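You operate a simulated robot arm through the tools that you are given. There is no shell and no other tool.

You run a simulated two-armed robot. Do the job below in one go: nothing can be reset, and whatever is moved stays where it is left.

TASK
Set the welder by the job card and weld the grey valve.
Fine: valve from the bench tray; amplitude and time as on the card; one stroke; leave the valve in the welder, slide in, shield shut.
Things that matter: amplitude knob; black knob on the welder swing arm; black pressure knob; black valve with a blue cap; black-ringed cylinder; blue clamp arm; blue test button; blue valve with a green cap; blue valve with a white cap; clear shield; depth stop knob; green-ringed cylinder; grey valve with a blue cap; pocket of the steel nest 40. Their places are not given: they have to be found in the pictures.

The check looks at the end state, three seconds after you hand in, the way a careful person would. Anything else that was tipped, shoved, dropped, spilled or broken makes it a failure.

THE ROBOT
Two 7-joint arms with fingered hands on one trunk that stands fixed in place. Base frame: the origin is at the foot of the trunk, x ahead of it, y to its left, z up; the work surface is at about z = 864. Units: mm, degrees, N and s.
The left shoulder is at [42, 163, 1061], the right one opposite. Each reaches about 1215 mm from its shoulder. Payload 4 kg a hand.
The tool frame of a hand sits at the grasp point between the pads (the TCP): z along the fingers, y along the line on which they close. The tips reach 36 mm beyond it. The gripper opens to 124 mm; its body begins 42 mm behind the TCP. The gripper is a hand of 4 fingers: y runs from the thumb to the fingers, the wrist lies at [-15, -99, -189] in the tool frame.
Orientation is that of the tool frame in the base frame, as a unit quaternion [x, y, z, w]. With the fingers straight down and the wrist toward the robot, the tool's x, y and z point along [0, 1, 0], [1, 0, 0] and [0, 0, -1] of the base frame.

THE INTERFACE
- The arms move only by the tool jog_arm. It takes "left_series", "right_series" or both (then of equal length, played together; a hand with none holds still); each is text: rows parted by semicolons, each of 6 numbers parted by spaces: the shift along the tool's x, y, z in mm, then the turn, a rotation vector about the tool's x, y, z in degrees. In form: tx ty tz rx ry rz; .... A call has 1 to 20 rows; each row is the pose to reach, as a shift and turn from the pose commanded when the call began, along the tool's axes at that moment. Each row takes 0.2 s and may step no farther than 50 mm and 8.6 degrees from the row before; otherwise, the whole call is refused. Where a pose cannot be reached the arm comes as near as it can. A force on the tool above 40 N (or 10 N above the force at the start of the call, whichever is more), or a blocked arm, ends the call early, and 0.2 s more pass. In this call time passes only in rows, and 0.2 s behind the last. It gives the time, the measured TCP pose, the force on the tool (base axes), the opening and the grip force at its end, in the units of the frame above (readings bear some noise), with the torque about the TCP (base axes, N m) and any sound that the robot's microphone picked up.
- Cameras (640 x 400 px; columns grow to the right, rows downward): "scene" is now at [151.7, 24.4, 1323.2]; the picture's right is [0.24, -0.97, -0.04], its down [-0.23, -0.02, -0.97] and it looks along [0.94, 0.25, -0.23] (base axes); focal length 253 px, centre (320, 200). "left" rides on the left gripper at [-75, -86, -123] in its tool frame; the picture's right is [-0.70, -0.34, 0.63], its down [0.64, -0.68, 0.35] and it looks along [0.32, 0.65, 0.69] (tool axes); focal length 275 px, centre (320, 200). "right" rides on the right gripper at [75, -86, -123] in its tool frame; the picture's right is [-0.70, 0.34, -0.63], its down [-0.64, -0.68, 0.35] and it looks along [-0.32, 0.65, 0.69] (tool axes); focal length 275 px, centre (320, 200).
- capture(camera): a new picture of that camera. The clock stands still meanwhile.
- lift_body(by): moves the trunk up (or, below 0, down) by that many mm; the arms and the scene camera ride with it, the base frame stays. It gives what a move gives, with no picture.
- set_fingers(index, middle, ring, thumb_bend, thumb_turn, hand): sets how far each is bent, from 0 (flat) to 1 (curled in); at 0.3 the hand is open as for a grip, at 0.7 the pads meet at the TCP. One left out holds its place. A second passes; each finger stops where it meets its share of the squeeze, and holds until it gets a number again. It is the only way to open and close the hand. It gives what a move gives, with no picture; readings hold the bend of each and the force on the fingers (four entries, about 0 where the hand has none), thumb and palm. thumb_turn goes from beside the hand (0) to across from the fingers (1), as for a grip.
- pan_tilt(pan, tilt): turns the head with the scene camera to pan (to the left, within 86 degrees either way) and tilt (down, from -29 to 69), counted from straight ahead of the robot (the tilt from the chest, where the trunk bows). It gives what a move gives.
- locate(camera, pixels): for up to 12 pixels [column, row] of the newest picture of that camera ("zoom" is the newest enlarged one), the place [x, y, z] in the base frame of the surface seen there, good to about 3 mm. The clock stands still meanwhile.
- inspect(camera, box): a new picture of the part [left, top, right, bottom] of that camera's present view, enlarged. The clock stands still meanwhile.
- close_job(): hands the job in; it is judged then, once.

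Unless the task says otherwise, let go and move clear before handing in.

The tools are called after "Call:" as name(argument=value, ...) on one line, values as JSON. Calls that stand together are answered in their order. jog_arm: Moves the arms, as the interface text tells. Its arguments: {"type":"object","properties":{"left_series":{"type":"string"},"right_series":{"type":"string"}},"required":[]} The other tools are called the same way: lift_body (by) moves the trunk up or down; set_fingers (index, middle, ring, thumb_bend, thumb_turn, hand) moves the fingers one by one; pan_tilt (pan, tilt) turns the head that bears the scene camera; capture (camera) takes a picture; locate (camera, pixels) gives the place of the surface under pixels of a picture; inspect (camera, box) takes an enlarged picture of a part of a camera's view; close_job () hands the job in.

At the start:

```text
time_s: 0.0
left_ee_pos: [596.1, 365.8, 1258.6]
left_orientation: [0.708, 0.706, -0.001, 0.0]
left_contact_force: [0.4, -0.3, 0.6]
left_wrist_torque: [-0.03, 0.01, 0.0]
left_gripper_width: 123.8
left_finger_force: 0.2
left_shape: jaw
left_bend: [0.3, 0.3, 0.3, 0.3, 0.98]
left_finger forces: [0.0, 0.0, 0.0, 0.0, 0.0, 0.0]
right_ee_pos: [802.7, -175.5, 1290.9]
right_orientation: [0.707, 0.707, 0.0, 0.0]
right_contact_force: [-0.2, 0.6, 0.0]
right_wrist_torque: [0.0, 0.0, -0.03]
right_gripper_width: 123.5
right_finger_force: 0.0
right_shape: jaw
right_bend: [0.3, 0.3, 0.3, 0.3, 0.98]
right_finger forces: [0.1, 0.0, 0.0, 0.0, 0.0, 0.0]
trunk travel left (down, up): [-225.0, 253.0]
head pan, tilt (commanded): [14.3, 4.6]
```

scene: 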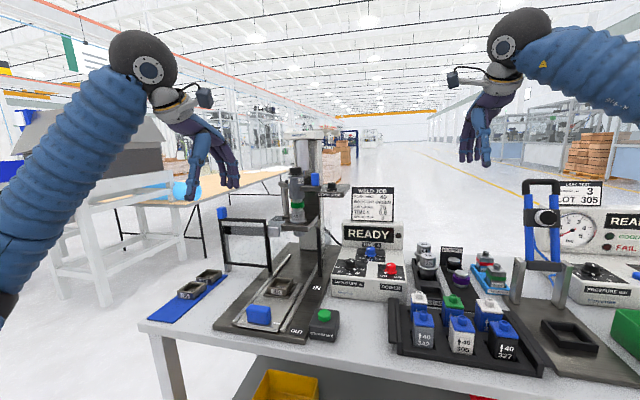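
right: 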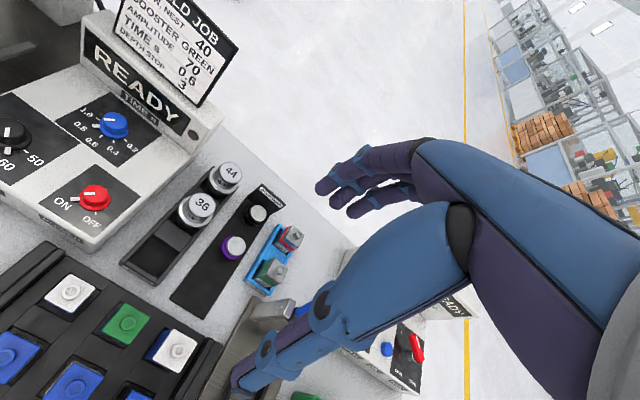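
left: 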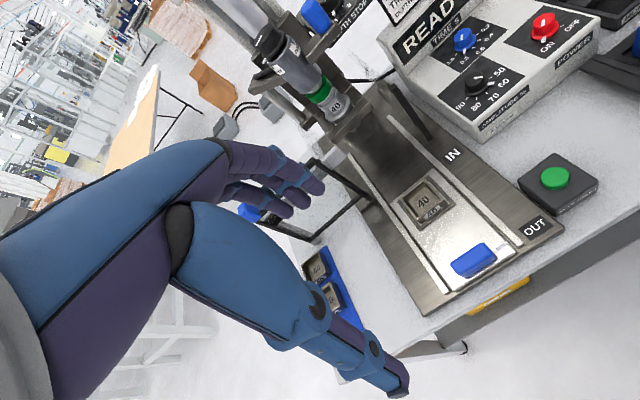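

The scene shows the welder left (stack near pixel 300,200), the job card at (373,203), the control box at (367,270), the valve tray at (460,330). I'll enlarge the key parts to read the card and dials.

Call:
inspect(camera="scene", box=[320, 170, 420, 310])

Call:
inspect(camera="right", box=[0, 0, 240, 240])

Call:
inspect(camera="scene", box=[380, 230, 560, 380])

Call:
inspect(camera="scene", box=[170, 120, 350, 350])

Call:
inspect(camera="left", box=[200, 0, 600, 340])

```text
2.86 times, centred on (370, 240) of scene
```

zoom: 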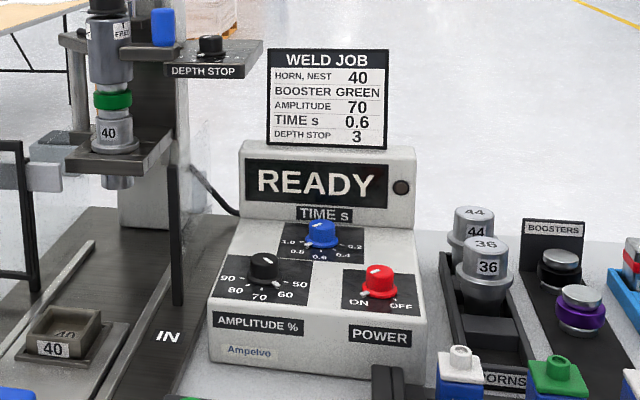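

```text
1.67 times, centred on (120, 120) of right
```

zoom: 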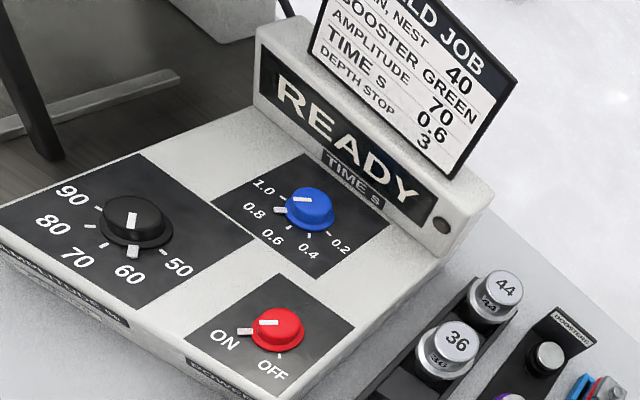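

```text
2.67 times, centred on (470, 305) of scene
```

zoom: 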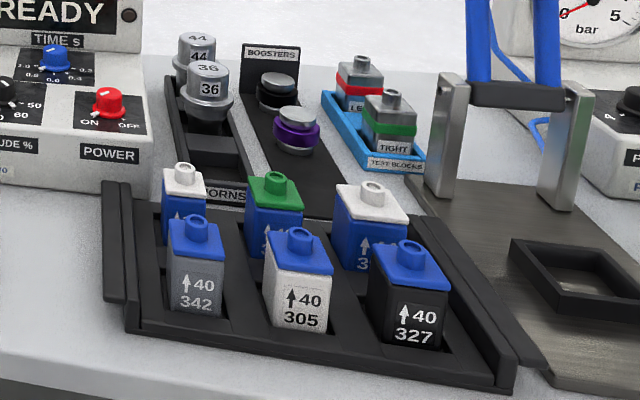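

```text
1.74 times, centred on (260, 235) of scene
```

zoom: 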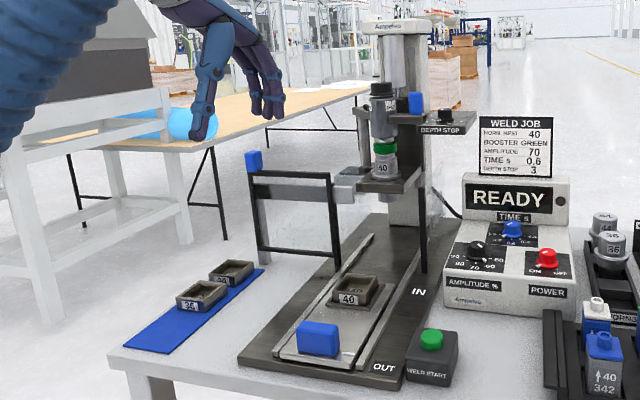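

```text
1.18 times, centred on (400, 170) of left
```

zoom: 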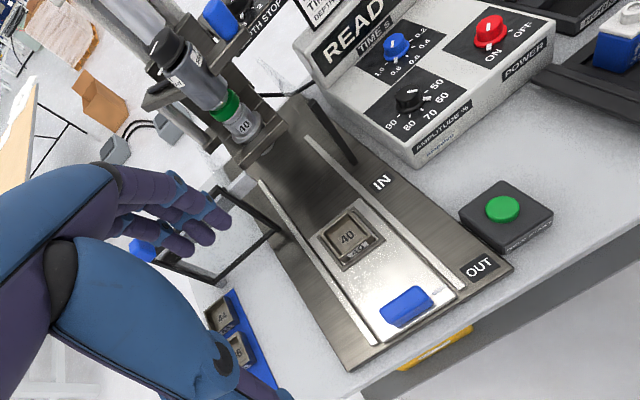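

The card reads horn/nest 40, booster green, amplitude 70, time 0.6, depth stop 3; the grey valve looks like the "342" at (422,325). I'll tilt the head for a better look at the bench and knob dials.

Call:
pan_tilt(pan=12, tilt=35)

Call:
capture(camera="scene")

```text
time_s: 0.9
left_ee_pos: [596.6, 364.6, 1259.0]
left_orientation: [0.707, 0.707, 0.001, -0.001]
left_contact_force: [0.6, 0.0, -0.1]
left_wrist_torque: [0.02, 0.03, 0.03]
left_gripper_width: 123.6
left_finger_force: 0.0
left_shape: jaw
left_bend: [0.3, 0.3, 0.3, 0.3, 0.98]
left_finger forces: [0.0, 0.0, 0.0, 0.0, 0.0, 0.1]
right_ee_pos: [802.4, -176.0, 1290.0]
right_orientation: [0.707, 0.707, 0.0, 0.0]
right_contact_force: [0.5, -0.3, 0.1]
right_wrist_torque: [0.01, 0.0, 0.01]
right_gripper_width: 123.4
right_finger_force: 0.1
right_shape: jaw
right_bend: [0.3, 0.3, 0.3, 0.3, 0.98]
right_finger forces: [0.0, 0.0, 0.1, 0.0, 0.0, 0.1]
trunk travel left (down, up): [-225.0, 253.0]
head pan, tilt (commanded): [12.0, 35.0]
```

```text
taken
```

scene: 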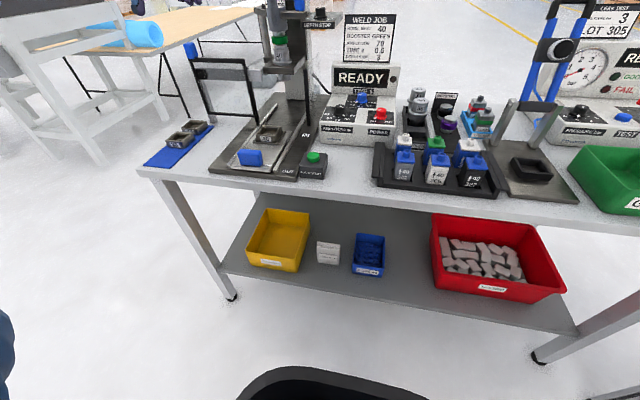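

The bench occupies the top of the view, (150–640, 60–200), so I'll tilt to about 15 and locate the main items.

Call:
pan_tilt(pan=8, tilt=16)

Call:
capture(camera="scene")

```text
time_s: 1.8
left_ee_pos: [596.8, 364.9, 1259.5]
left_orientation: [0.708, 0.706, 0.0, 0.0]
left_contact_force: [0.0, 0.3, -0.3]
left_wrist_torque: [0.0, 0.02, -0.02]
left_gripper_width: 124.0
left_finger_force: 0.1
left_shape: jaw
left_bend: [0.3, 0.3, 0.3, 0.3, 0.98]
left_finger forces: [0.1, 0.0, 0.1, 0.0, 0.1, 0.0]
right_ee_pos: [803.8, -175.2, 1291.3]
right_orientation: [0.707, 0.707, 0.0, 0.001]
right_contact_force: [0.2, 1.2, 0.4]
right_wrist_torque: [-0.03, -0.01, 0.0]
right_gripper_width: 123.6
right_finger_force: 0.0
right_shape: jaw
right_bend: [0.3, 0.3, 0.3, 0.3, 0.98]
right_finger forces: [0.0, 0.0, 0.0, 0.1, 0.1, 0.0]
trunk travel left (down, up): [-225.0, 253.0]
head pan, tilt (commanded): [8.0, 16.0]
```

```text
taken
```

scene: 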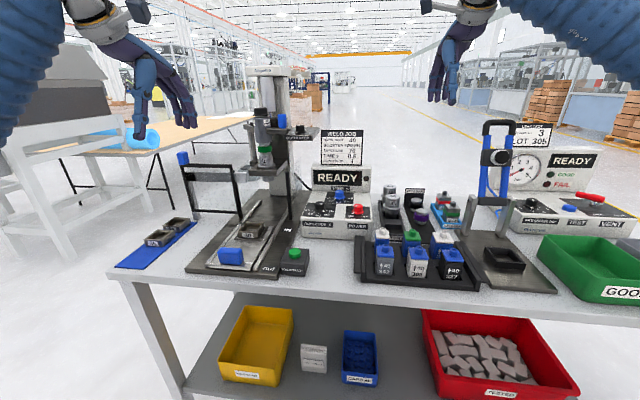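

Call:
inspect(camera="scene", box=[300, 170, 380, 250])

Call:
inspect(camera="scene", box=[220, 60, 340, 200])

Call:
inspect(camera="scene", box=[350, 210, 490, 300])

Call:
inspect(camera="scene", box=[160, 130, 320, 290])

Call:
locate(camera="scene", pixels=[[385, 241], [385, 270], [253, 232], [230, 256], [294, 254], [320, 207], [339, 196], [183, 158], [240, 175], [196, 210], [265, 155], [280, 122]])

```text
5.00 times, centred on (340, 210) of scene
```

zoom: 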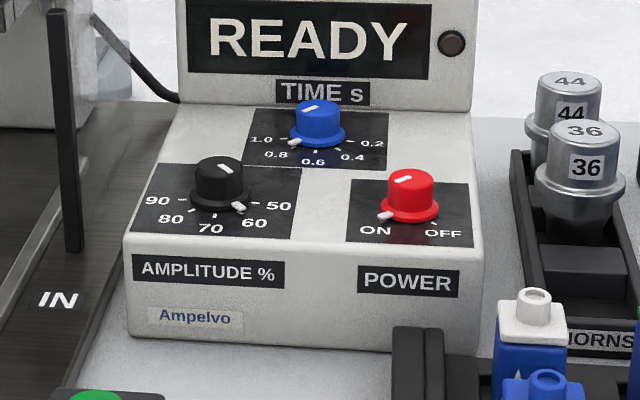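

```text
2.86 times, centred on (280, 130) of scene
```

zoom: 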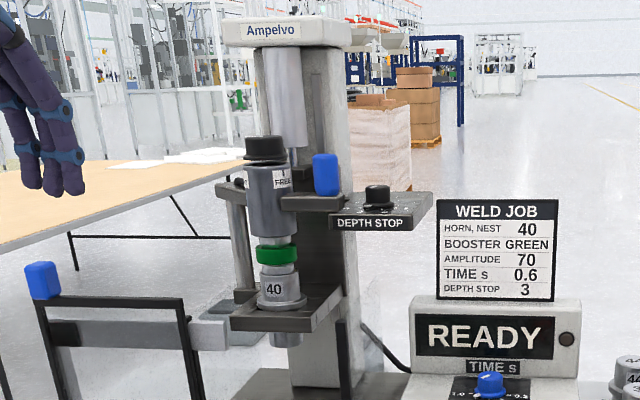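

```text
4.44 times, centred on (420, 255) of scene
```

zoom: 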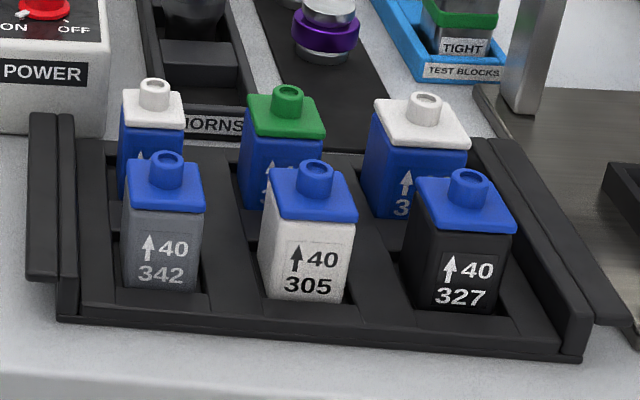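

```text
2.50 times, centred on (240, 210) of scene
```

zoom: 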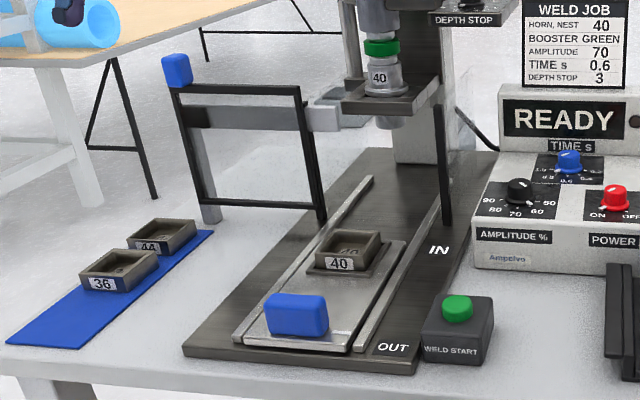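

```text
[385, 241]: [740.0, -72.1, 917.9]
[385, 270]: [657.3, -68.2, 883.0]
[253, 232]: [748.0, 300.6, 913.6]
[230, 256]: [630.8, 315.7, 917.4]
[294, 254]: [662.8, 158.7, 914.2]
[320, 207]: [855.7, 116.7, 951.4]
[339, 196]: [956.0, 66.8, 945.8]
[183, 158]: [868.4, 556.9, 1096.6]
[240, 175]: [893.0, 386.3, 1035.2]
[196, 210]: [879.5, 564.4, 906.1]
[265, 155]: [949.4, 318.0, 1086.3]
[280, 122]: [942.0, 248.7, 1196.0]
```

Amplitude pointer now sits at 60 and time at 0.8 (zoom pixels (238,207) and (294,142)). I'll check the stack label "FREE" and the depth stop in close-up.

Call:
inspect(camera="scene", box=[240, 90, 320, 180])

Call:
inspect(camera="scene", box=[285, 110, 325, 145])

Call:
inspect(camera="left", box=[220, 0, 400, 130])

```text
4.44 times, centred on (280, 135) of scene
```

zoom: 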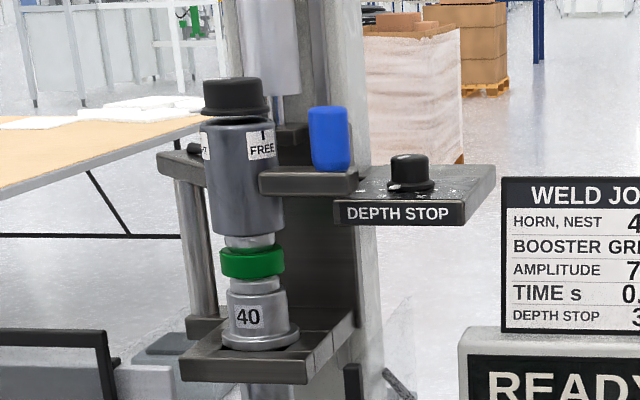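

```text
11.43 times, centred on (305, 128) of scene
```

zoom: 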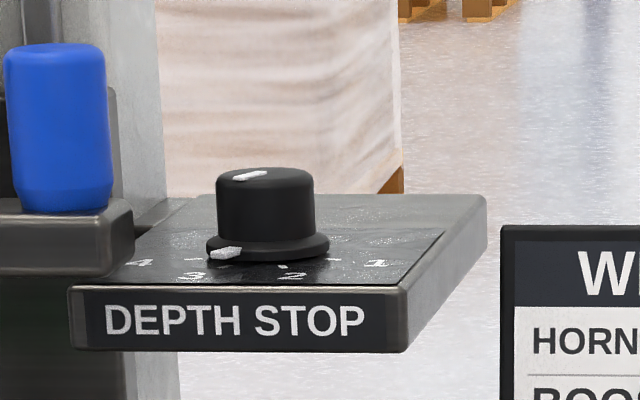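

```text
3.08 times, centred on (310, 65) of left
```

zoom: 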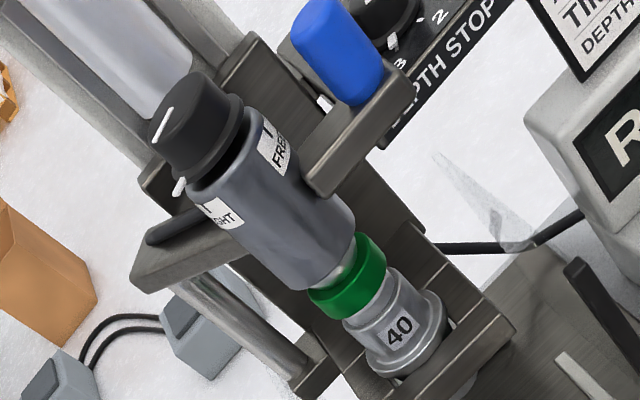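

The stack knob points at TIGHT and the depth stop at 3, so those stay. Next I locate the shield frame corners, rails, nest and knobs.

Call:
locate(camera="scene", pixels=[[180, 167], [231, 165], [240, 217], [191, 213], [205, 190], [215, 173], [235, 177], [197, 200], [288, 175], [289, 215], [250, 178], [183, 155]])

Call:
inspect(camera="scene", box=[165, 140, 265, 230])

```text
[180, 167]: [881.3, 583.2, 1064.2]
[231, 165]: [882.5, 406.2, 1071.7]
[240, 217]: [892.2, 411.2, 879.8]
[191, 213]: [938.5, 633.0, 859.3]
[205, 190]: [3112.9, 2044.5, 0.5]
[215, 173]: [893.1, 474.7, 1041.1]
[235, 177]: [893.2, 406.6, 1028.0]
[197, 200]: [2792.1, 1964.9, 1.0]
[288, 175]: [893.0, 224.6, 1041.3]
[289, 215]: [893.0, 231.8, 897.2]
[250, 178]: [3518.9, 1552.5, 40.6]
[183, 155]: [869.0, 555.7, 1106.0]
```

```text
4.44 times, centred on (215, 185) of scene
```

zoom: 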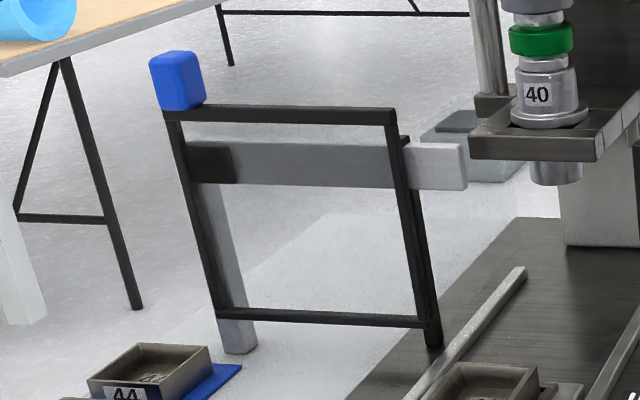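

The shield (frame x≈881, y≈406–583) sits beside a rail bar at x≈893 with posts at y≈407 and y≈230, so it seems to slide along y. I'll take fresh hand-camera pictures and locate the panel and valves accurately.

Call:
capture(camera="right")

Call:
capture(camera="left")

Call:
locate(camera="left", pixels=[[475, 84], [464, 37], [420, 205], [476, 258], [555, 176], [440, 215], [405, 185], [395, 212], [430, 228], [310, 265], [330, 100], [475, 95]])

Call:
locate(camera="right", pixels=[[113, 122], [14, 135], [95, 195], [60, 140], [150, 200], [30, 190], [75, 385], [10, 355], [70, 290], [125, 320], [175, 350], [200, 205]])

```text
taken
```

right: 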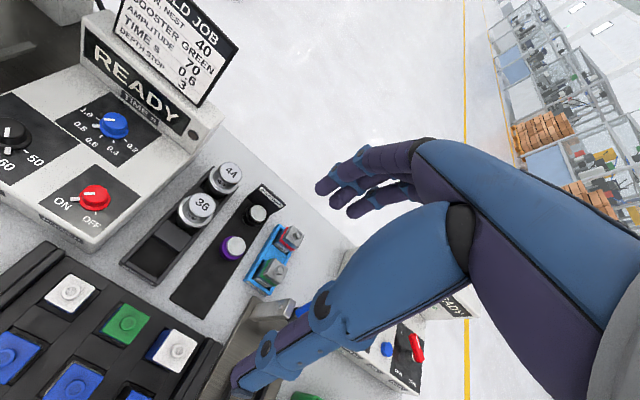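

```text
taken
```

left: 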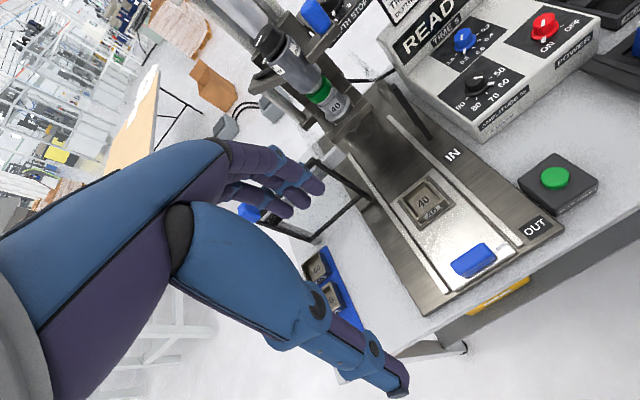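

```text
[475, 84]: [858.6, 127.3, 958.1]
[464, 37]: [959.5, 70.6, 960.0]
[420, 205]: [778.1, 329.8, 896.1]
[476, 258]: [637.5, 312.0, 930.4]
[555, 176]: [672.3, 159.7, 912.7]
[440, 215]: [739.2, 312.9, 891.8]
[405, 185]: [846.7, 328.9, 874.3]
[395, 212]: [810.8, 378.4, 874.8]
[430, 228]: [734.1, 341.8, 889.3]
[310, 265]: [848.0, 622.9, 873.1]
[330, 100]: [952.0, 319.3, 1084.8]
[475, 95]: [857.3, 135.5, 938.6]
```

```text
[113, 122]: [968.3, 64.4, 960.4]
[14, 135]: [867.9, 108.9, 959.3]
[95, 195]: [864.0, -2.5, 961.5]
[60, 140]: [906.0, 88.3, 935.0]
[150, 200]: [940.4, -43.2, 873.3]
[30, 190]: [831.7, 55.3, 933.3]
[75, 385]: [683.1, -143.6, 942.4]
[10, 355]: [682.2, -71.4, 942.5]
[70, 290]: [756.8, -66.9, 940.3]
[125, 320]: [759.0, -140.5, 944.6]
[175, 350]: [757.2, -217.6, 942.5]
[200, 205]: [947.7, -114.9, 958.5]
```

Panel top is flat at z≈934 with knob tops near 960; the grey valve's spigot is about (682,-71,942). I'll measure the valve body, its surroundings and the nest more finely.

Call:
inspect(camera="scene", box=[355, 225, 419, 285])

Call:
locate(camera="scene", pixels=[[377, 258], [393, 258], [385, 275], [385, 254], [376, 275], [392, 275], [408, 262], [408, 275], [365, 275], [385, 279], [400, 280], [372, 262]])

```text
6.67 times, centred on (387, 255) of scene
```

zoom: 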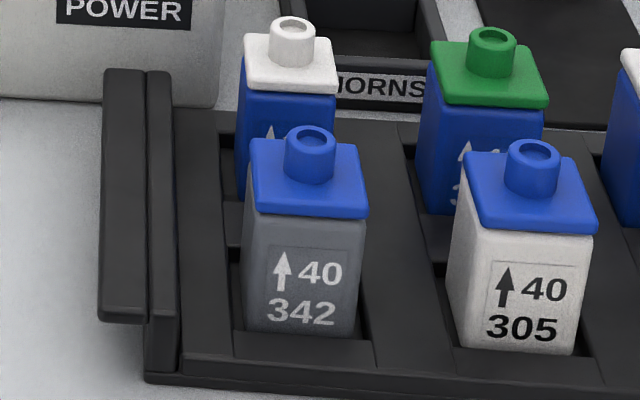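

```text
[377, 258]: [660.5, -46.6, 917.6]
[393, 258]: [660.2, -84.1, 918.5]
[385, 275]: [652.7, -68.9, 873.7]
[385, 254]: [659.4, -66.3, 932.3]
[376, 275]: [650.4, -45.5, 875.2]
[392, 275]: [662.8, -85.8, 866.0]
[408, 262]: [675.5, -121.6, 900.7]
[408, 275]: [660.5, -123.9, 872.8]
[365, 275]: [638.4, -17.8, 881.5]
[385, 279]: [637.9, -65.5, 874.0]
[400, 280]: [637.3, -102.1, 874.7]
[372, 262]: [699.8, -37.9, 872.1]
```

The grey valve stands in the tray: body front x≈661, cap top z≈932, tray grid z≈874. I'll bring the right hand over the welder panel at a safe height to view the dials closely.

Call:
jog_arm(right_series="29 0 20 0 0 0; 58 0 40 0 0 0; 87 0 60 0 0 0; 116 0 80 0 0 0; 145 0 100 0 0 0; 174 0 120 0 0 0; 203 0 140 0 0 0; 232 0 160 0 0 0; 261 0 180 0 0 0; 290 0 200 0 0 0")

Call:
capture(camera="right")

Call:
capture(camera="scene")

```text
time_s: 4.0
left_ee_pos: [596.7, 365.5, 1259.2]
left_orientation: [0.708, 0.706, -0.001, 0.0]
left_contact_force: [-0.1, 0.2, 0.0]
left_wrist_torque: [-0.04, -0.01, -0.01]
left_gripper_width: 123.5
left_finger_force: 0.2
left_shape: jaw
left_bend: [0.3, 0.3, 0.3, 0.3, 0.98]
left_finger forces: [0.0, 0.1, 0.0, 0.1, 0.0, 0.0]
right_ee_pos: [805.4, 114.2, 1090.8]
right_orientation: [0.708, 0.706, 0.0, -0.001]
right_contact_force: [0.6, -0.1, -0.7]
right_wrist_torque: [0.0, 0.03, -0.02]
right_gripper_width: 123.5
right_finger_force: 0.0
right_shape: jaw
right_bend: [0.3, 0.3, 0.3, 0.3, 0.98]
right_finger forces: [0.0, 0.0, 0.0, 0.0, 0.1, 0.1]
trunk travel left (down, up): [-225.0, 253.0]
head pan, tilt (commanded): [8.0, 16.0]
```

```text
taken
```

right: 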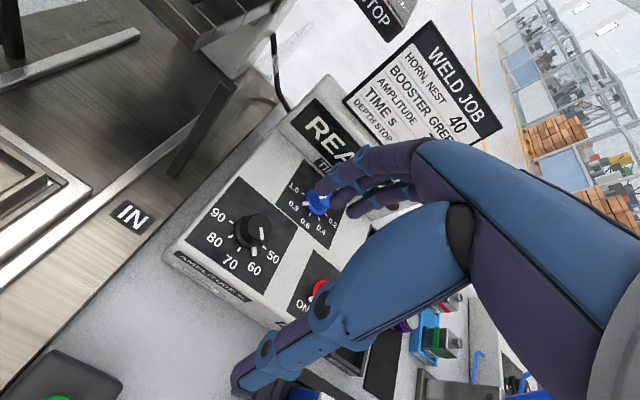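

```text
taken
```

scene: 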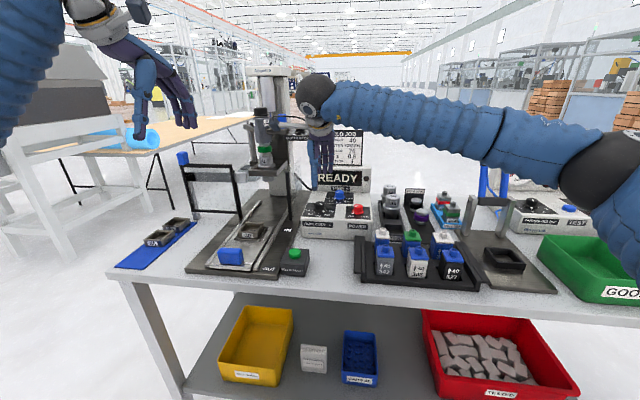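

Call:
inspect(camera="right", box=[190, 150, 350, 300])

Call:
inspect(camera="scene", box=[280, 70, 360, 230])

Call:
locate(camera="right", pixels=[[252, 222], [250, 232], [237, 222], [233, 222], [234, 246], [239, 251], [254, 252], [267, 249], [262, 236], [318, 198], [307, 208], [215, 200]])

```text
2.67 times, centred on (270, 225) of right
```

zoom: 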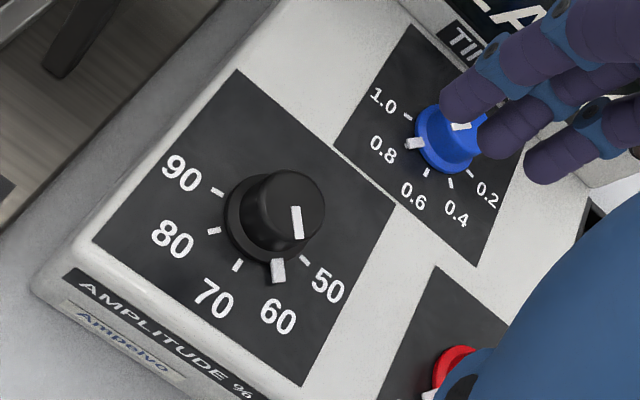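

```text
2.50 times, centred on (320, 150) of scene
```

zoom: 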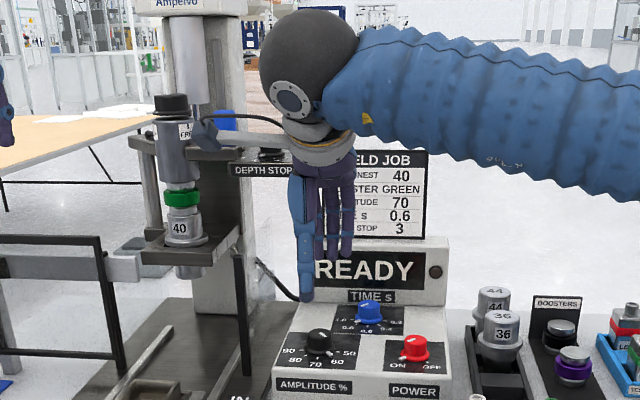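

```text
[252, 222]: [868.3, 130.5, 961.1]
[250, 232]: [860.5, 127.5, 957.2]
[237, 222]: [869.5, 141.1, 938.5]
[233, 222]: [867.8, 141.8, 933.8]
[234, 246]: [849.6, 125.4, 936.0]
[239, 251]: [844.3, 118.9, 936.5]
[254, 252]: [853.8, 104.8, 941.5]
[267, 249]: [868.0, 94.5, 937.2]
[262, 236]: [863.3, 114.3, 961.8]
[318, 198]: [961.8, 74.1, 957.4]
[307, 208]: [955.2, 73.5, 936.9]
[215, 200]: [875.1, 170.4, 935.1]
```

The pointer at zoom (278,270) sits where the 60 tick is; ticks for 90, 80, 70 and 50 are visible. I'll locate these ticks to get the knob axis and angles.

Call:
locate(camera="right", pixels=[[231.7, 221.6], [229.9, 236.6], [239.2, 249.4], [264.4, 247.5], [254.2, 251.2], [260, 222], [262, 233], [303, 193], [305, 203.5], [310.5, 214.5], [319.5, 218], [326.5, 214.5]])

Call:
inspect(camera="right", box=[225, 205, 285, 265])

```text
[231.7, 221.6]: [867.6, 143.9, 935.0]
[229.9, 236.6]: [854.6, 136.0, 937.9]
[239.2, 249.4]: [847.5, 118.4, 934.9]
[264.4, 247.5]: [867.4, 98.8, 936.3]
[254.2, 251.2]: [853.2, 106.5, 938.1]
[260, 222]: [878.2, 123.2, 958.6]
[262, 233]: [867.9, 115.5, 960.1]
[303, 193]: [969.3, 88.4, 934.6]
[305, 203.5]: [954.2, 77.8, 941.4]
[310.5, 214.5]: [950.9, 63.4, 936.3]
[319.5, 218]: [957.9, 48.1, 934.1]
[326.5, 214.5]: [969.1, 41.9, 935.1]
```

```text
6.67 times, centred on (255, 235) of right
```

zoom: 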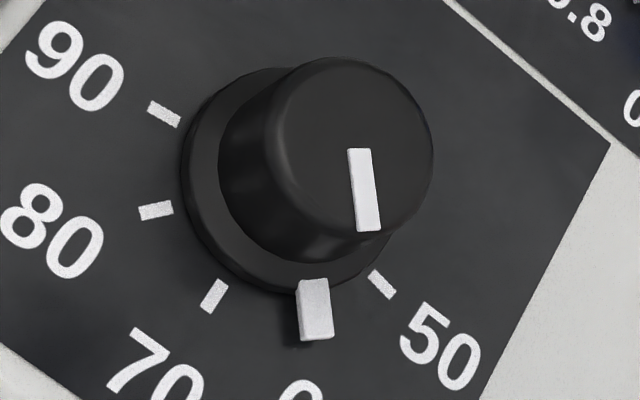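

The amplitude knob axis is about (870,121) and the time knob axis about (971,65), both with roughly 41° per label. I'll measure the display face behind the time knob before choosing grips.

Call:
locate(camera="right", pixels=[[310, 120], [325, 105], [320, 162], [300, 150], [280, 125], [330, 80], [220, 95], [230, 120], [185, 165], [175, 235], [320, 185], [290, 110]])

Call:
locate(camera="scene", pixels=[[330, 171], [330, 178], [330, 185], [330, 190], [312, 170], [365, 180], [323, 135], [345, 215], [337, 205], [358, 210], [328, 222], [310, 215]])

```text
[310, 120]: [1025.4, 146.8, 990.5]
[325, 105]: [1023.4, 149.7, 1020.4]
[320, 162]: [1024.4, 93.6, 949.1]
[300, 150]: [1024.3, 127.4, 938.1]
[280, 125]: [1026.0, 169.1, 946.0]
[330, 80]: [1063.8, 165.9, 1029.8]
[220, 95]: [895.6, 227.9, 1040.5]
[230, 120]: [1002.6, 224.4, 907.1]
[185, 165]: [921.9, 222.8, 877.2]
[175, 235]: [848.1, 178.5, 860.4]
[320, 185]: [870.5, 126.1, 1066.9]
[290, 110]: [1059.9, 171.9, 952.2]
```

```text
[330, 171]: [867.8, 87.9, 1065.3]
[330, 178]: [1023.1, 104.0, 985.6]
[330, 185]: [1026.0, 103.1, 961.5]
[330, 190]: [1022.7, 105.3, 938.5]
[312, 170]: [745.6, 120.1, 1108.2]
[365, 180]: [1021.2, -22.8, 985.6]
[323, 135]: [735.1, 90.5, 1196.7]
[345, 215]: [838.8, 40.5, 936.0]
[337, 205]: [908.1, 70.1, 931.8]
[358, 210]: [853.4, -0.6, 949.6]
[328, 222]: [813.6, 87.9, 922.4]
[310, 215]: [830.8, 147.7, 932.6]
```

The READY face stands at x≈1024, so the time knob will need a turned grip. I'll locate my own fingertips to learn the hand's geometry.

Call:
inspect(camera="scene", box=[295, 100, 350, 195])

Call:
locate(camera="scene", pixels=[[320, 170], [325, 170], [331, 168], [314, 186], [314, 175], [320, 150], [326, 150], [333, 150], [313, 160]])

```text
4.21 times, centred on (322, 148) of scene
```

zoom: 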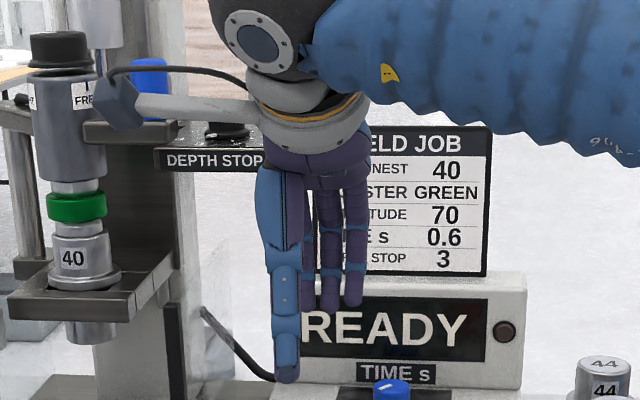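

```text
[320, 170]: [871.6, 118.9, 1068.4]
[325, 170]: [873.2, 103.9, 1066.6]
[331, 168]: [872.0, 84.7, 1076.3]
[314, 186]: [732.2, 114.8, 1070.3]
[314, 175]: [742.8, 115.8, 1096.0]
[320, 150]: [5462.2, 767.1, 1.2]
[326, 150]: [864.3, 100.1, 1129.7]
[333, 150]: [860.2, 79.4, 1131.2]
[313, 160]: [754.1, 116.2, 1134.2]
```

Thumb and index lie in line with the TCP, with middle and ring about 16 and 34 mm to its right. I'll narrow the hand, then move over the amplitude knob with a −20° yaw at a safe height and look.

Call:
set_fingers(hand="right", index=0.45, middle=0.45, ring=0.4, thumb_bend=0.45, thumb_turn=0.98)

Call:
jog_arm(right_series="2 16 17 0 0 -5; 5 32 35 0 0 -10; 7 48 52 0 0 -15; 9 65 70 0 0 -20")

Call:
capture(camera="right")

Call:
inspect(camera="scene", box=[290, 120, 370, 240])

```text
time_s: 5.0
left_ee_pos: [596.6, 365.5, 1259.1]
left_orientation: [0.707, 0.707, 0.0, 0.0]
left_contact_force: [-0.4, 0.0, 0.2]
left_wrist_torque: [0.0, -0.01, -0.04]
left_gripper_width: 123.8
left_finger_force: 0.1
left_shape: jaw
left_bend: [0.3, 0.3, 0.3, 0.3, 0.98]
left_finger forces: [0.1, 0.0, 0.1, 0.0, 0.0, 0.0]
right_ee_pos: [806.1, 112.9, 1090.8]
right_orientation: [0.707, 0.707, -0.001, 0.001]
right_contact_force: [0.1, -0.7, 0.0]
right_wrist_torque: [-0.01, 0.01, -0.02]
right_gripper_width: 77.9
right_finger_force: 0.2
right_shape: fingers
right_bend: [0.45, 0.45, 0.4, 0.45, 0.97]
right_finger forces: [0.1, 0.0, 0.0, 0.1, 0.0, 0.0]
trunk travel left (down, up): [-225.0, 253.0]
head pan, tilt (commanded): [8.0, 16.0]
```

```text
time_s: 6.0
left_ee_pos: [596.7, 364.6, 1258.1]
left_orientation: [0.708, 0.706, -0.001, 0.0]
left_contact_force: [0.6, -0.3, 0.5]
left_wrist_torque: [0.0, 0.02, -0.01]
left_gripper_width: 123.8
left_finger_force: 0.2
left_shape: jaw
left_bend: [0.3, 0.3, 0.3, 0.3, 0.98]
left_finger forces: [0.0, 0.0, 0.0, 0.1, 0.1, 0.1]
right_ee_pos: [870.1, 121.1, 1018.7]
right_orientation: [0.573, 0.82, -0.001, 0.0]
right_contact_force: [0.0, -1.3, 0.7]
right_wrist_torque: [0.0, -0.01, 0.0]
right_gripper_width: 77.9
right_finger_force: 0.1
right_shape: fingers
right_bend: [0.45, 0.45, 0.4, 0.45, 0.97]
right_finger forces: [0.0, 0.0, 0.0, 0.1, 0.0, 0.1]
trunk travel left (down, up): [-225.0, 253.0]
head pan, tilt (commanded): [8.0, 16.0]
```

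```text
taken
```

right: 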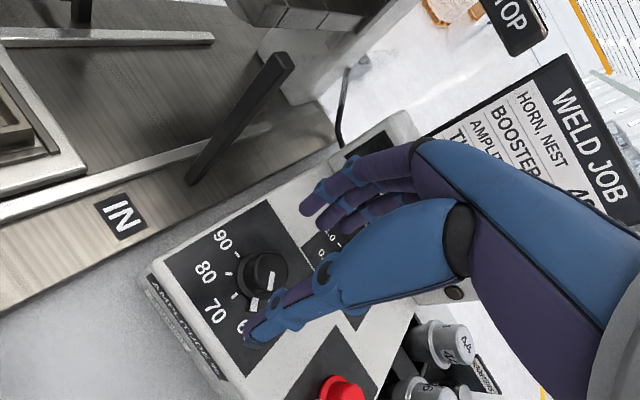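

```text
3.33 times, centred on (330, 180) of scene
```

zoom: 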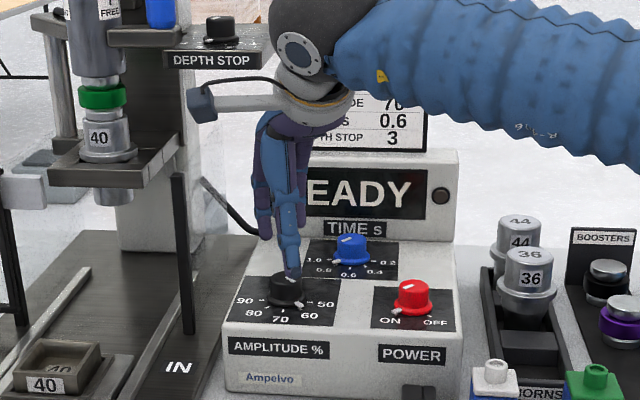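

Hand is over the amplitude knob at TCP (870,121,1019) with thumb and fingers straddling it in the scene zoom (285,285). I'll lower to grip height.

Call:
jog_arm(right_series="1 0 13 0 0 0; 2 0 26 0 0 0; 2.4 0.2 39 0 0 0")

Call:
capture(camera="right")

Call:
inspect(camera="scene", box=[290, 140, 370, 240])

Call:
capture(camera="left")

```text
time_s: 6.8
left_ee_pos: [597.3, 365.2, 1258.5]
left_orientation: [0.707, 0.707, -0.001, -0.001]
left_contact_force: [0.3, -1.1, 0.4]
left_wrist_torque: [-0.01, -0.01, 0.01]
left_gripper_width: 123.3
left_finger_force: 0.1
left_shape: jaw
left_bend: [0.3, 0.3, 0.3, 0.3, 0.98]
left_finger forces: [0.0, 0.1, 0.1, 0.0, 0.1, 0.0]
right_ee_pos: [869.1, 126.6, 983.1]
right_orientation: [0.574, 0.819, 0.0, 0.0]
right_contact_force: [1.2, -0.2, 0.7]
right_wrist_torque: [0.04, 0.02, 0.0]
right_gripper_width: 77.6
right_finger_force: 0.1
right_shape: fingers
right_bend: [0.45, 0.45, 0.4, 0.45, 0.97]
right_finger forces: [0.1, 0.0, 0.0, 0.1, 0.1, 0.1]
trunk travel left (down, up): [-225.0, 253.0]
head pan, tilt (commanded): [8.0, 16.0]
```

```text
taken
```

right: 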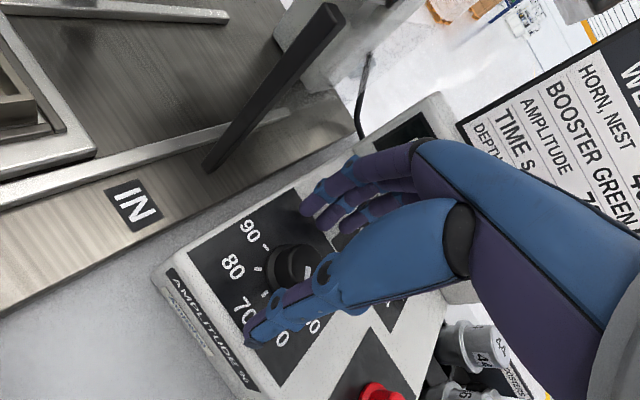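

```text
4.00 times, centred on (330, 190) of scene
```

zoom: 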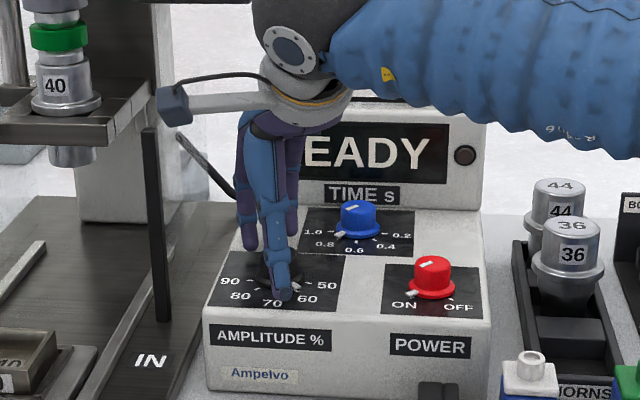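

```text
taken
```

left: 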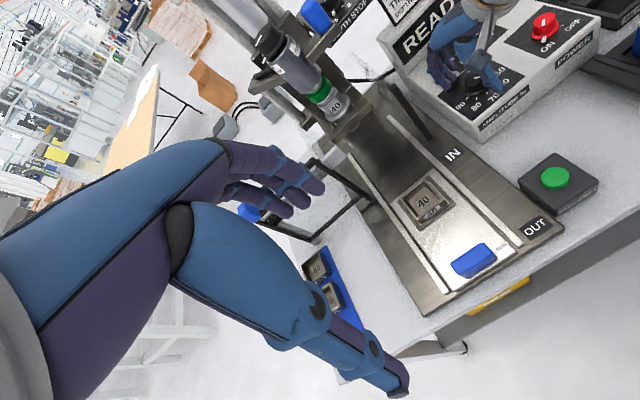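

The hand straddles the knob; I'll zoom the left camera for a check of the alignment before closing.

Call:
inspect(camera="left", box=[410, 20, 530, 120])

Call:
inspect(camera="right", box=[230, 170, 350, 350])

```text
4.00 times, centred on (470, 70) of left
```

zoom: 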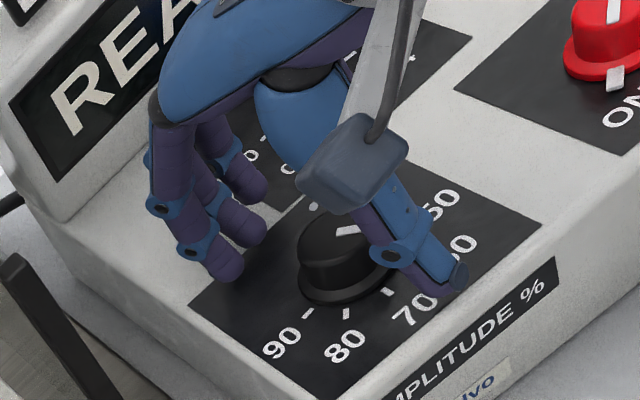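

```text
2.22 times, centred on (290, 260) of right
```

zoom: 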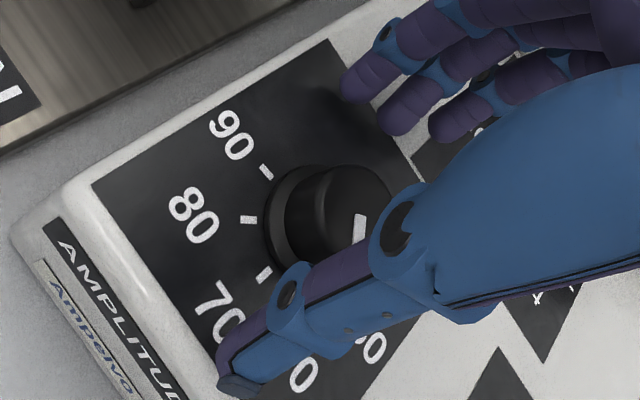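

Index and middle lie on the far side and the thumb on the near side of the knob, so I'll close on it.

Call:
set_fingers(hand="right", index=0.68, middle=0.68, thumb_bend=0.68)

Call:
inspect(camera="left", box=[410, 20, 530, 120])

Call:
inspect(camera="right", box=[230, 170, 350, 350])

```text
time_s: 7.8
left_ee_pos: [596.5, 365.0, 1257.7]
left_orientation: [0.707, 0.707, -0.001, 0.0]
left_contact_force: [0.8, 0.2, -0.6]
left_wrist_torque: [0.0, 0.02, 0.0]
left_gripper_width: 123.7
left_finger_force: 0.1
left_shape: jaw
left_bend: [0.3, 0.3, 0.3, 0.3, 0.98]
left_finger forces: [0.1, 0.1, 0.1, 0.0, 0.1, 0.1]
right_ee_pos: [868.0, 125.0, 983.5]
right_orientation: [0.573, 0.819, 0.0, 0.0]
right_contact_force: [0.3, 0.8, 0.3]
right_wrist_torque: [0.04, -0.09, 0.02]
right_gripper_width: 22.7
right_finger_force: 9.7
right_shape: fingers
right_bend: [0.65, 0.62, 0.4, 0.64, 0.99]
right_finger forces: [2.9, 7.2, 0.0, 0.0, 9.2, 0.1]
trunk travel left (down, up): [-225.0, 253.0]
head pan, tilt (commanded): [8.0, 16.0]
```

```text
4.00 times, centred on (470, 70) of left
```

zoom: 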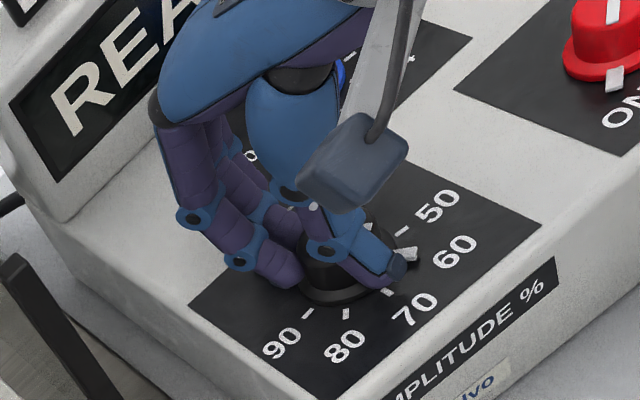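

```text
2.22 times, centred on (290, 260) of right
```

zoom: 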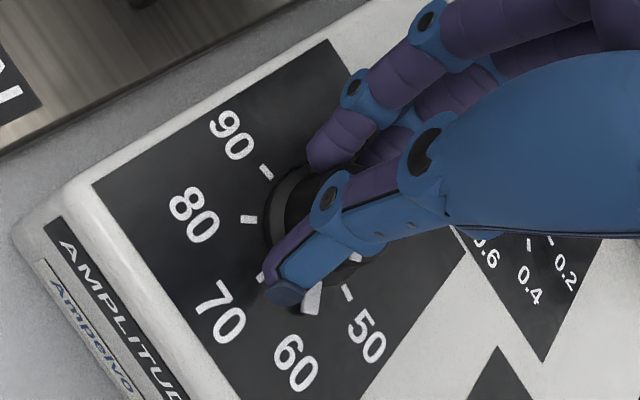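

The grip is firm (thumb 9 N, middle 7 N, index 3 N) and the knob sits about 4 mm toward the middle finger. I'll turn clockwise from above by 41° about the knob axis, from 60 to 70.

Call:
jog_arm(right_series="0.1 0.7 0 0 0 8.2; 0.1 1.3 0 0 0 16.4; 0 2 0 0 0 24.6; -0.2 2.6 0 0 0 32.8; -0.5 3.3 0 0 0 41")

Call:
inspect(camera="left", box=[410, 20, 530, 120])

Call:
inspect(camera="scene", box=[300, 180, 370, 240])

Call:
capture(camera="right")

```text
time_s: 9.0
left_ee_pos: [597.7, 365.0, 1258.3]
left_orientation: [0.707, 0.707, -0.001, 0.0]
left_contact_force: [0.4, -0.3, 0.9]
left_wrist_torque: [0.0, -0.01, 0.01]
left_gripper_width: 123.7
left_finger_force: 0.0
left_shape: jaw
left_bend: [0.3, 0.3, 0.3, 0.3, 0.98]
left_finger forces: [0.1, 0.1, 0.1, 0.0, 0.1, 0.0]
right_ee_pos: [870.8, 125.0, 983.2]
right_orientation: [0.825, 0.566, 0.0, 0.0]
right_contact_force: [5.6, 3.2, 3.5]
right_wrist_torque: [-0.02, -0.31, 0.03]
right_gripper_width: 21.6
right_finger_force: 11.2
right_shape: fingers
right_bend: [0.65, 0.62, 0.4, 0.65, 0.99]
right_finger forces: [4.8, 9.1, 0.0, 0.0, 8.6, 0.1]
trunk travel left (down, up): [-225.0, 253.0]
head pan, tilt (commanded): [8.0, 16.0]
```

```text
4.00 times, centred on (470, 70) of left
```

zoom: 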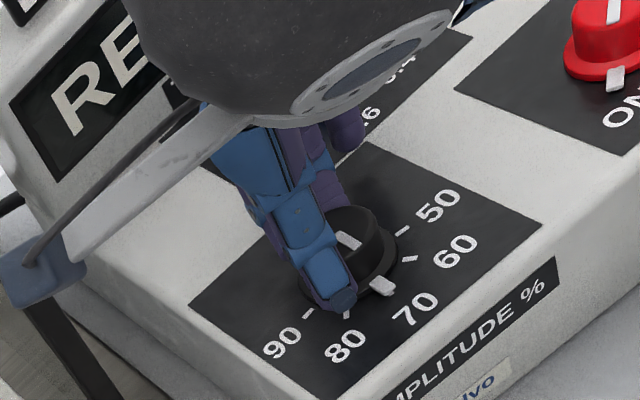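

```text
6.67 times, centred on (335, 210) of scene
```

zoom: 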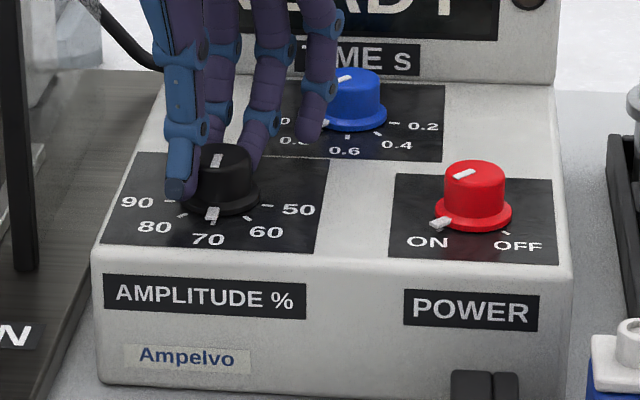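

```text
taken
```

right: 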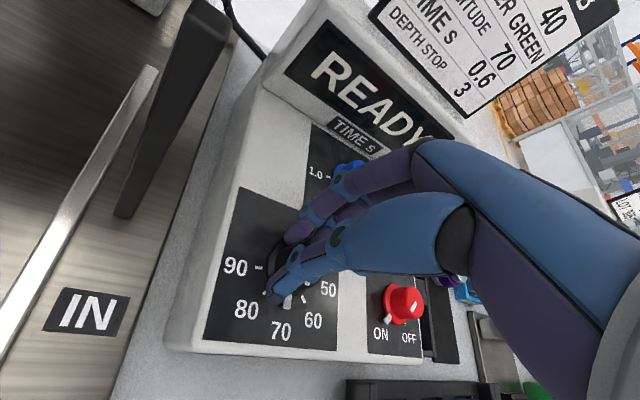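

The pointer now lies at 70 (scene zoom (213,215) above the "70" label). I'll open the fingers and lift to check it precisely.

Call:
set_fingers(hand="right", index=0.45, middle=0.45, thumb_bend=0.45)

Call:
jog_arm(right_series="0 0 -25 0 0 0; 0 0 -50 0 0 0; 0 0 -75 0 0 0")

Call:
inspect(camera="left", box=[430, 50, 530, 120])

Call:
inspect(camera="scene", box=[300, 180, 370, 240])

Call:
capture(camera="right")

```text
time_s: 10.0
left_ee_pos: [597.1, 365.4, 1259.1]
left_orientation: [0.708, 0.706, 0.0, 0.0]
left_contact_force: [0.2, 0.7, 0.0]
left_wrist_torque: [0.0, -0.01, -0.03]
left_gripper_width: 123.6
left_finger_force: 0.1
left_shape: jaw
left_bend: [0.3, 0.3, 0.3, 0.3, 0.98]
left_finger forces: [0.0, 0.0, 0.0, 0.1, 0.0, 0.1]
right_ee_pos: [869.8, 125.8, 982.7]
right_orientation: [0.824, 0.567, 0.0, 0.0]
right_contact_force: [0.3, 0.1, 0.0]
right_wrist_torque: [0.01, 0.0, 0.0]
right_gripper_width: 77.4
right_finger_force: 0.1
right_shape: fingers
right_bend: [0.45, 0.45, 0.4, 0.45, 0.97]
right_finger forces: [0.0, 0.0, 0.0, 0.0, 0.0, 0.1]
trunk travel left (down, up): [-225.0, 253.0]
head pan, tilt (commanded): [8.0, 16.0]
```

```text
time_s: 10.8
left_ee_pos: [595.7, 366.1, 1259.4]
left_orientation: [0.708, 0.707, 0.0, -0.001]
left_contact_force: [0.2, 0.3, -0.9]
left_wrist_torque: [0.03, 0.01, 0.0]
left_gripper_width: 123.7
left_finger_force: 0.1
left_shape: jaw
left_bend: [0.3, 0.3, 0.3, 0.3, 0.98]
left_finger forces: [0.1, 0.1, 0.0, 0.0, 0.0, 0.0]
right_ee_pos: [869.5, 126.2, 1060.0]
right_orientation: [0.824, 0.566, 0.0, 0.0]
right_contact_force: [-0.3, -0.7, 0.0]
right_wrist_torque: [0.02, -0.01, 0.0]
right_gripper_width: 77.4
right_finger_force: 0.1
right_shape: fingers
right_bend: [0.45, 0.45, 0.4, 0.45, 0.97]
right_finger forces: [0.0, 0.0, 0.0, 0.1, 0.1, 0.1]
trunk travel left (down, up): [-225.0, 253.0]
head pan, tilt (commanded): [8.0, 16.0]
```

```text
5.71 times, centred on (480, 85) of left
```

zoom: 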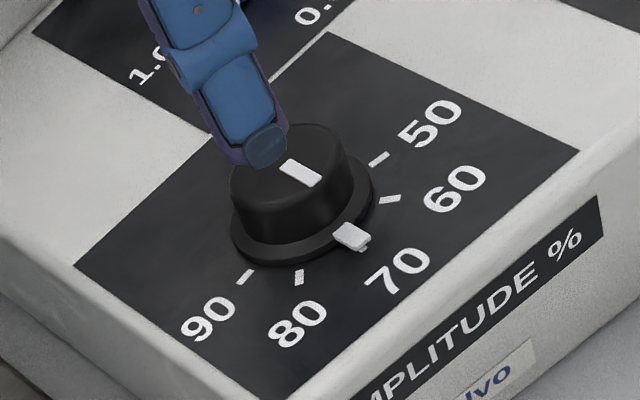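

```text
6.67 times, centred on (335, 210) of scene
```

zoom: 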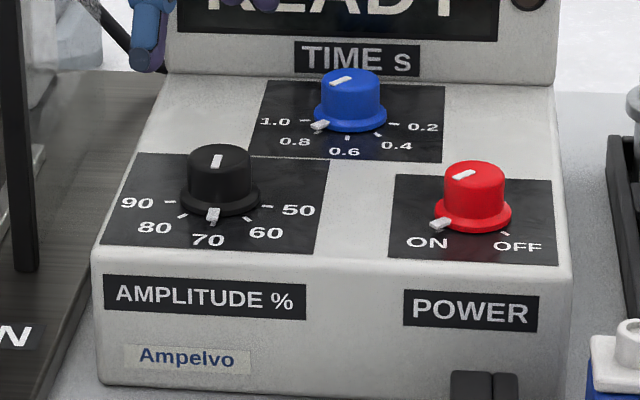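

```text
taken
```

right: 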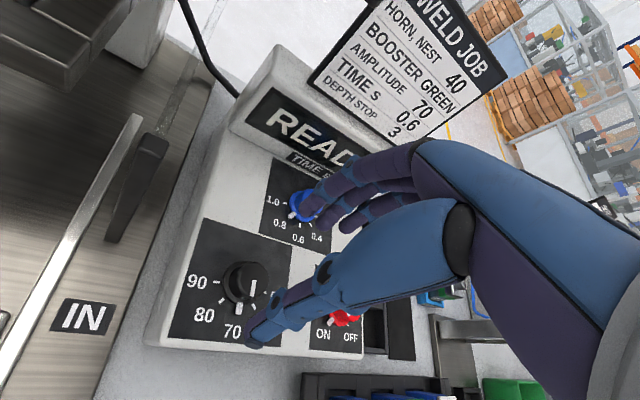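

The amplitude pointer looks to be at 70; I'll enlarge further to compare it with the tick under it.

Call:
inspect(camera="scene", box=[308, 196, 336, 220])

Call:
inspect(camera="right", box=[205, 250, 275, 345])

Call:
inspect(camera="left", box=[455, 65, 505, 105])

```text
16.00 times, centred on (322, 208) of scene
```

zoom: 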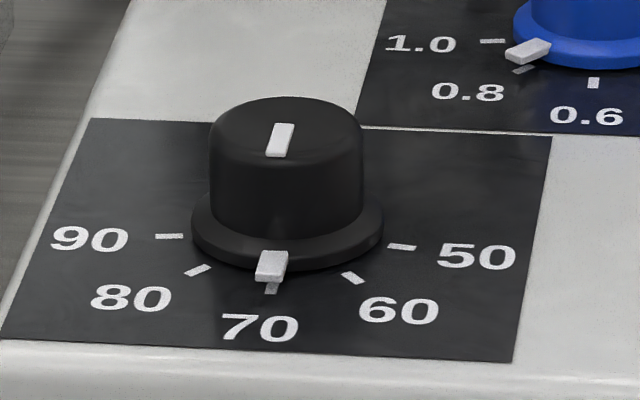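

```text
4.21 times, centred on (240, 298) of right
```

zoom: 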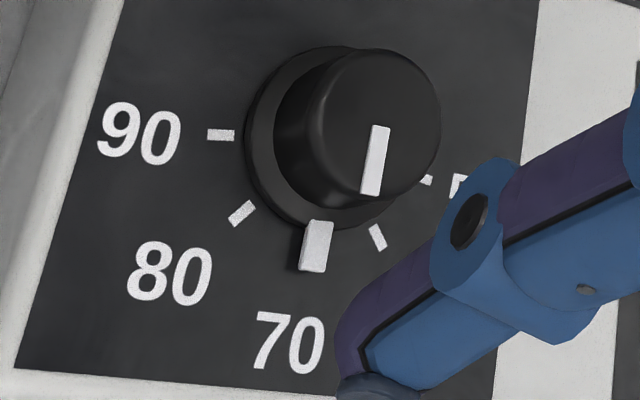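

```text
10.00 times, centred on (480, 85) of left
```

zoom: 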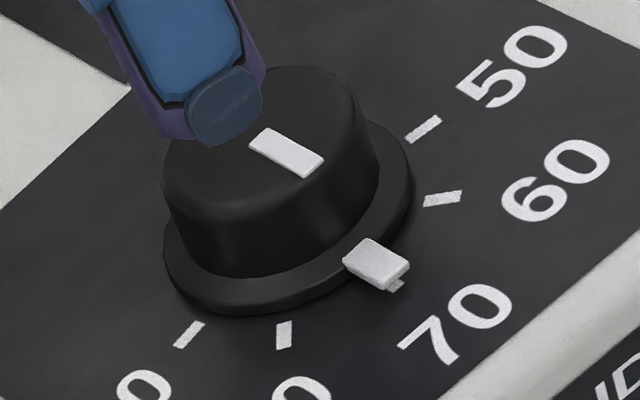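

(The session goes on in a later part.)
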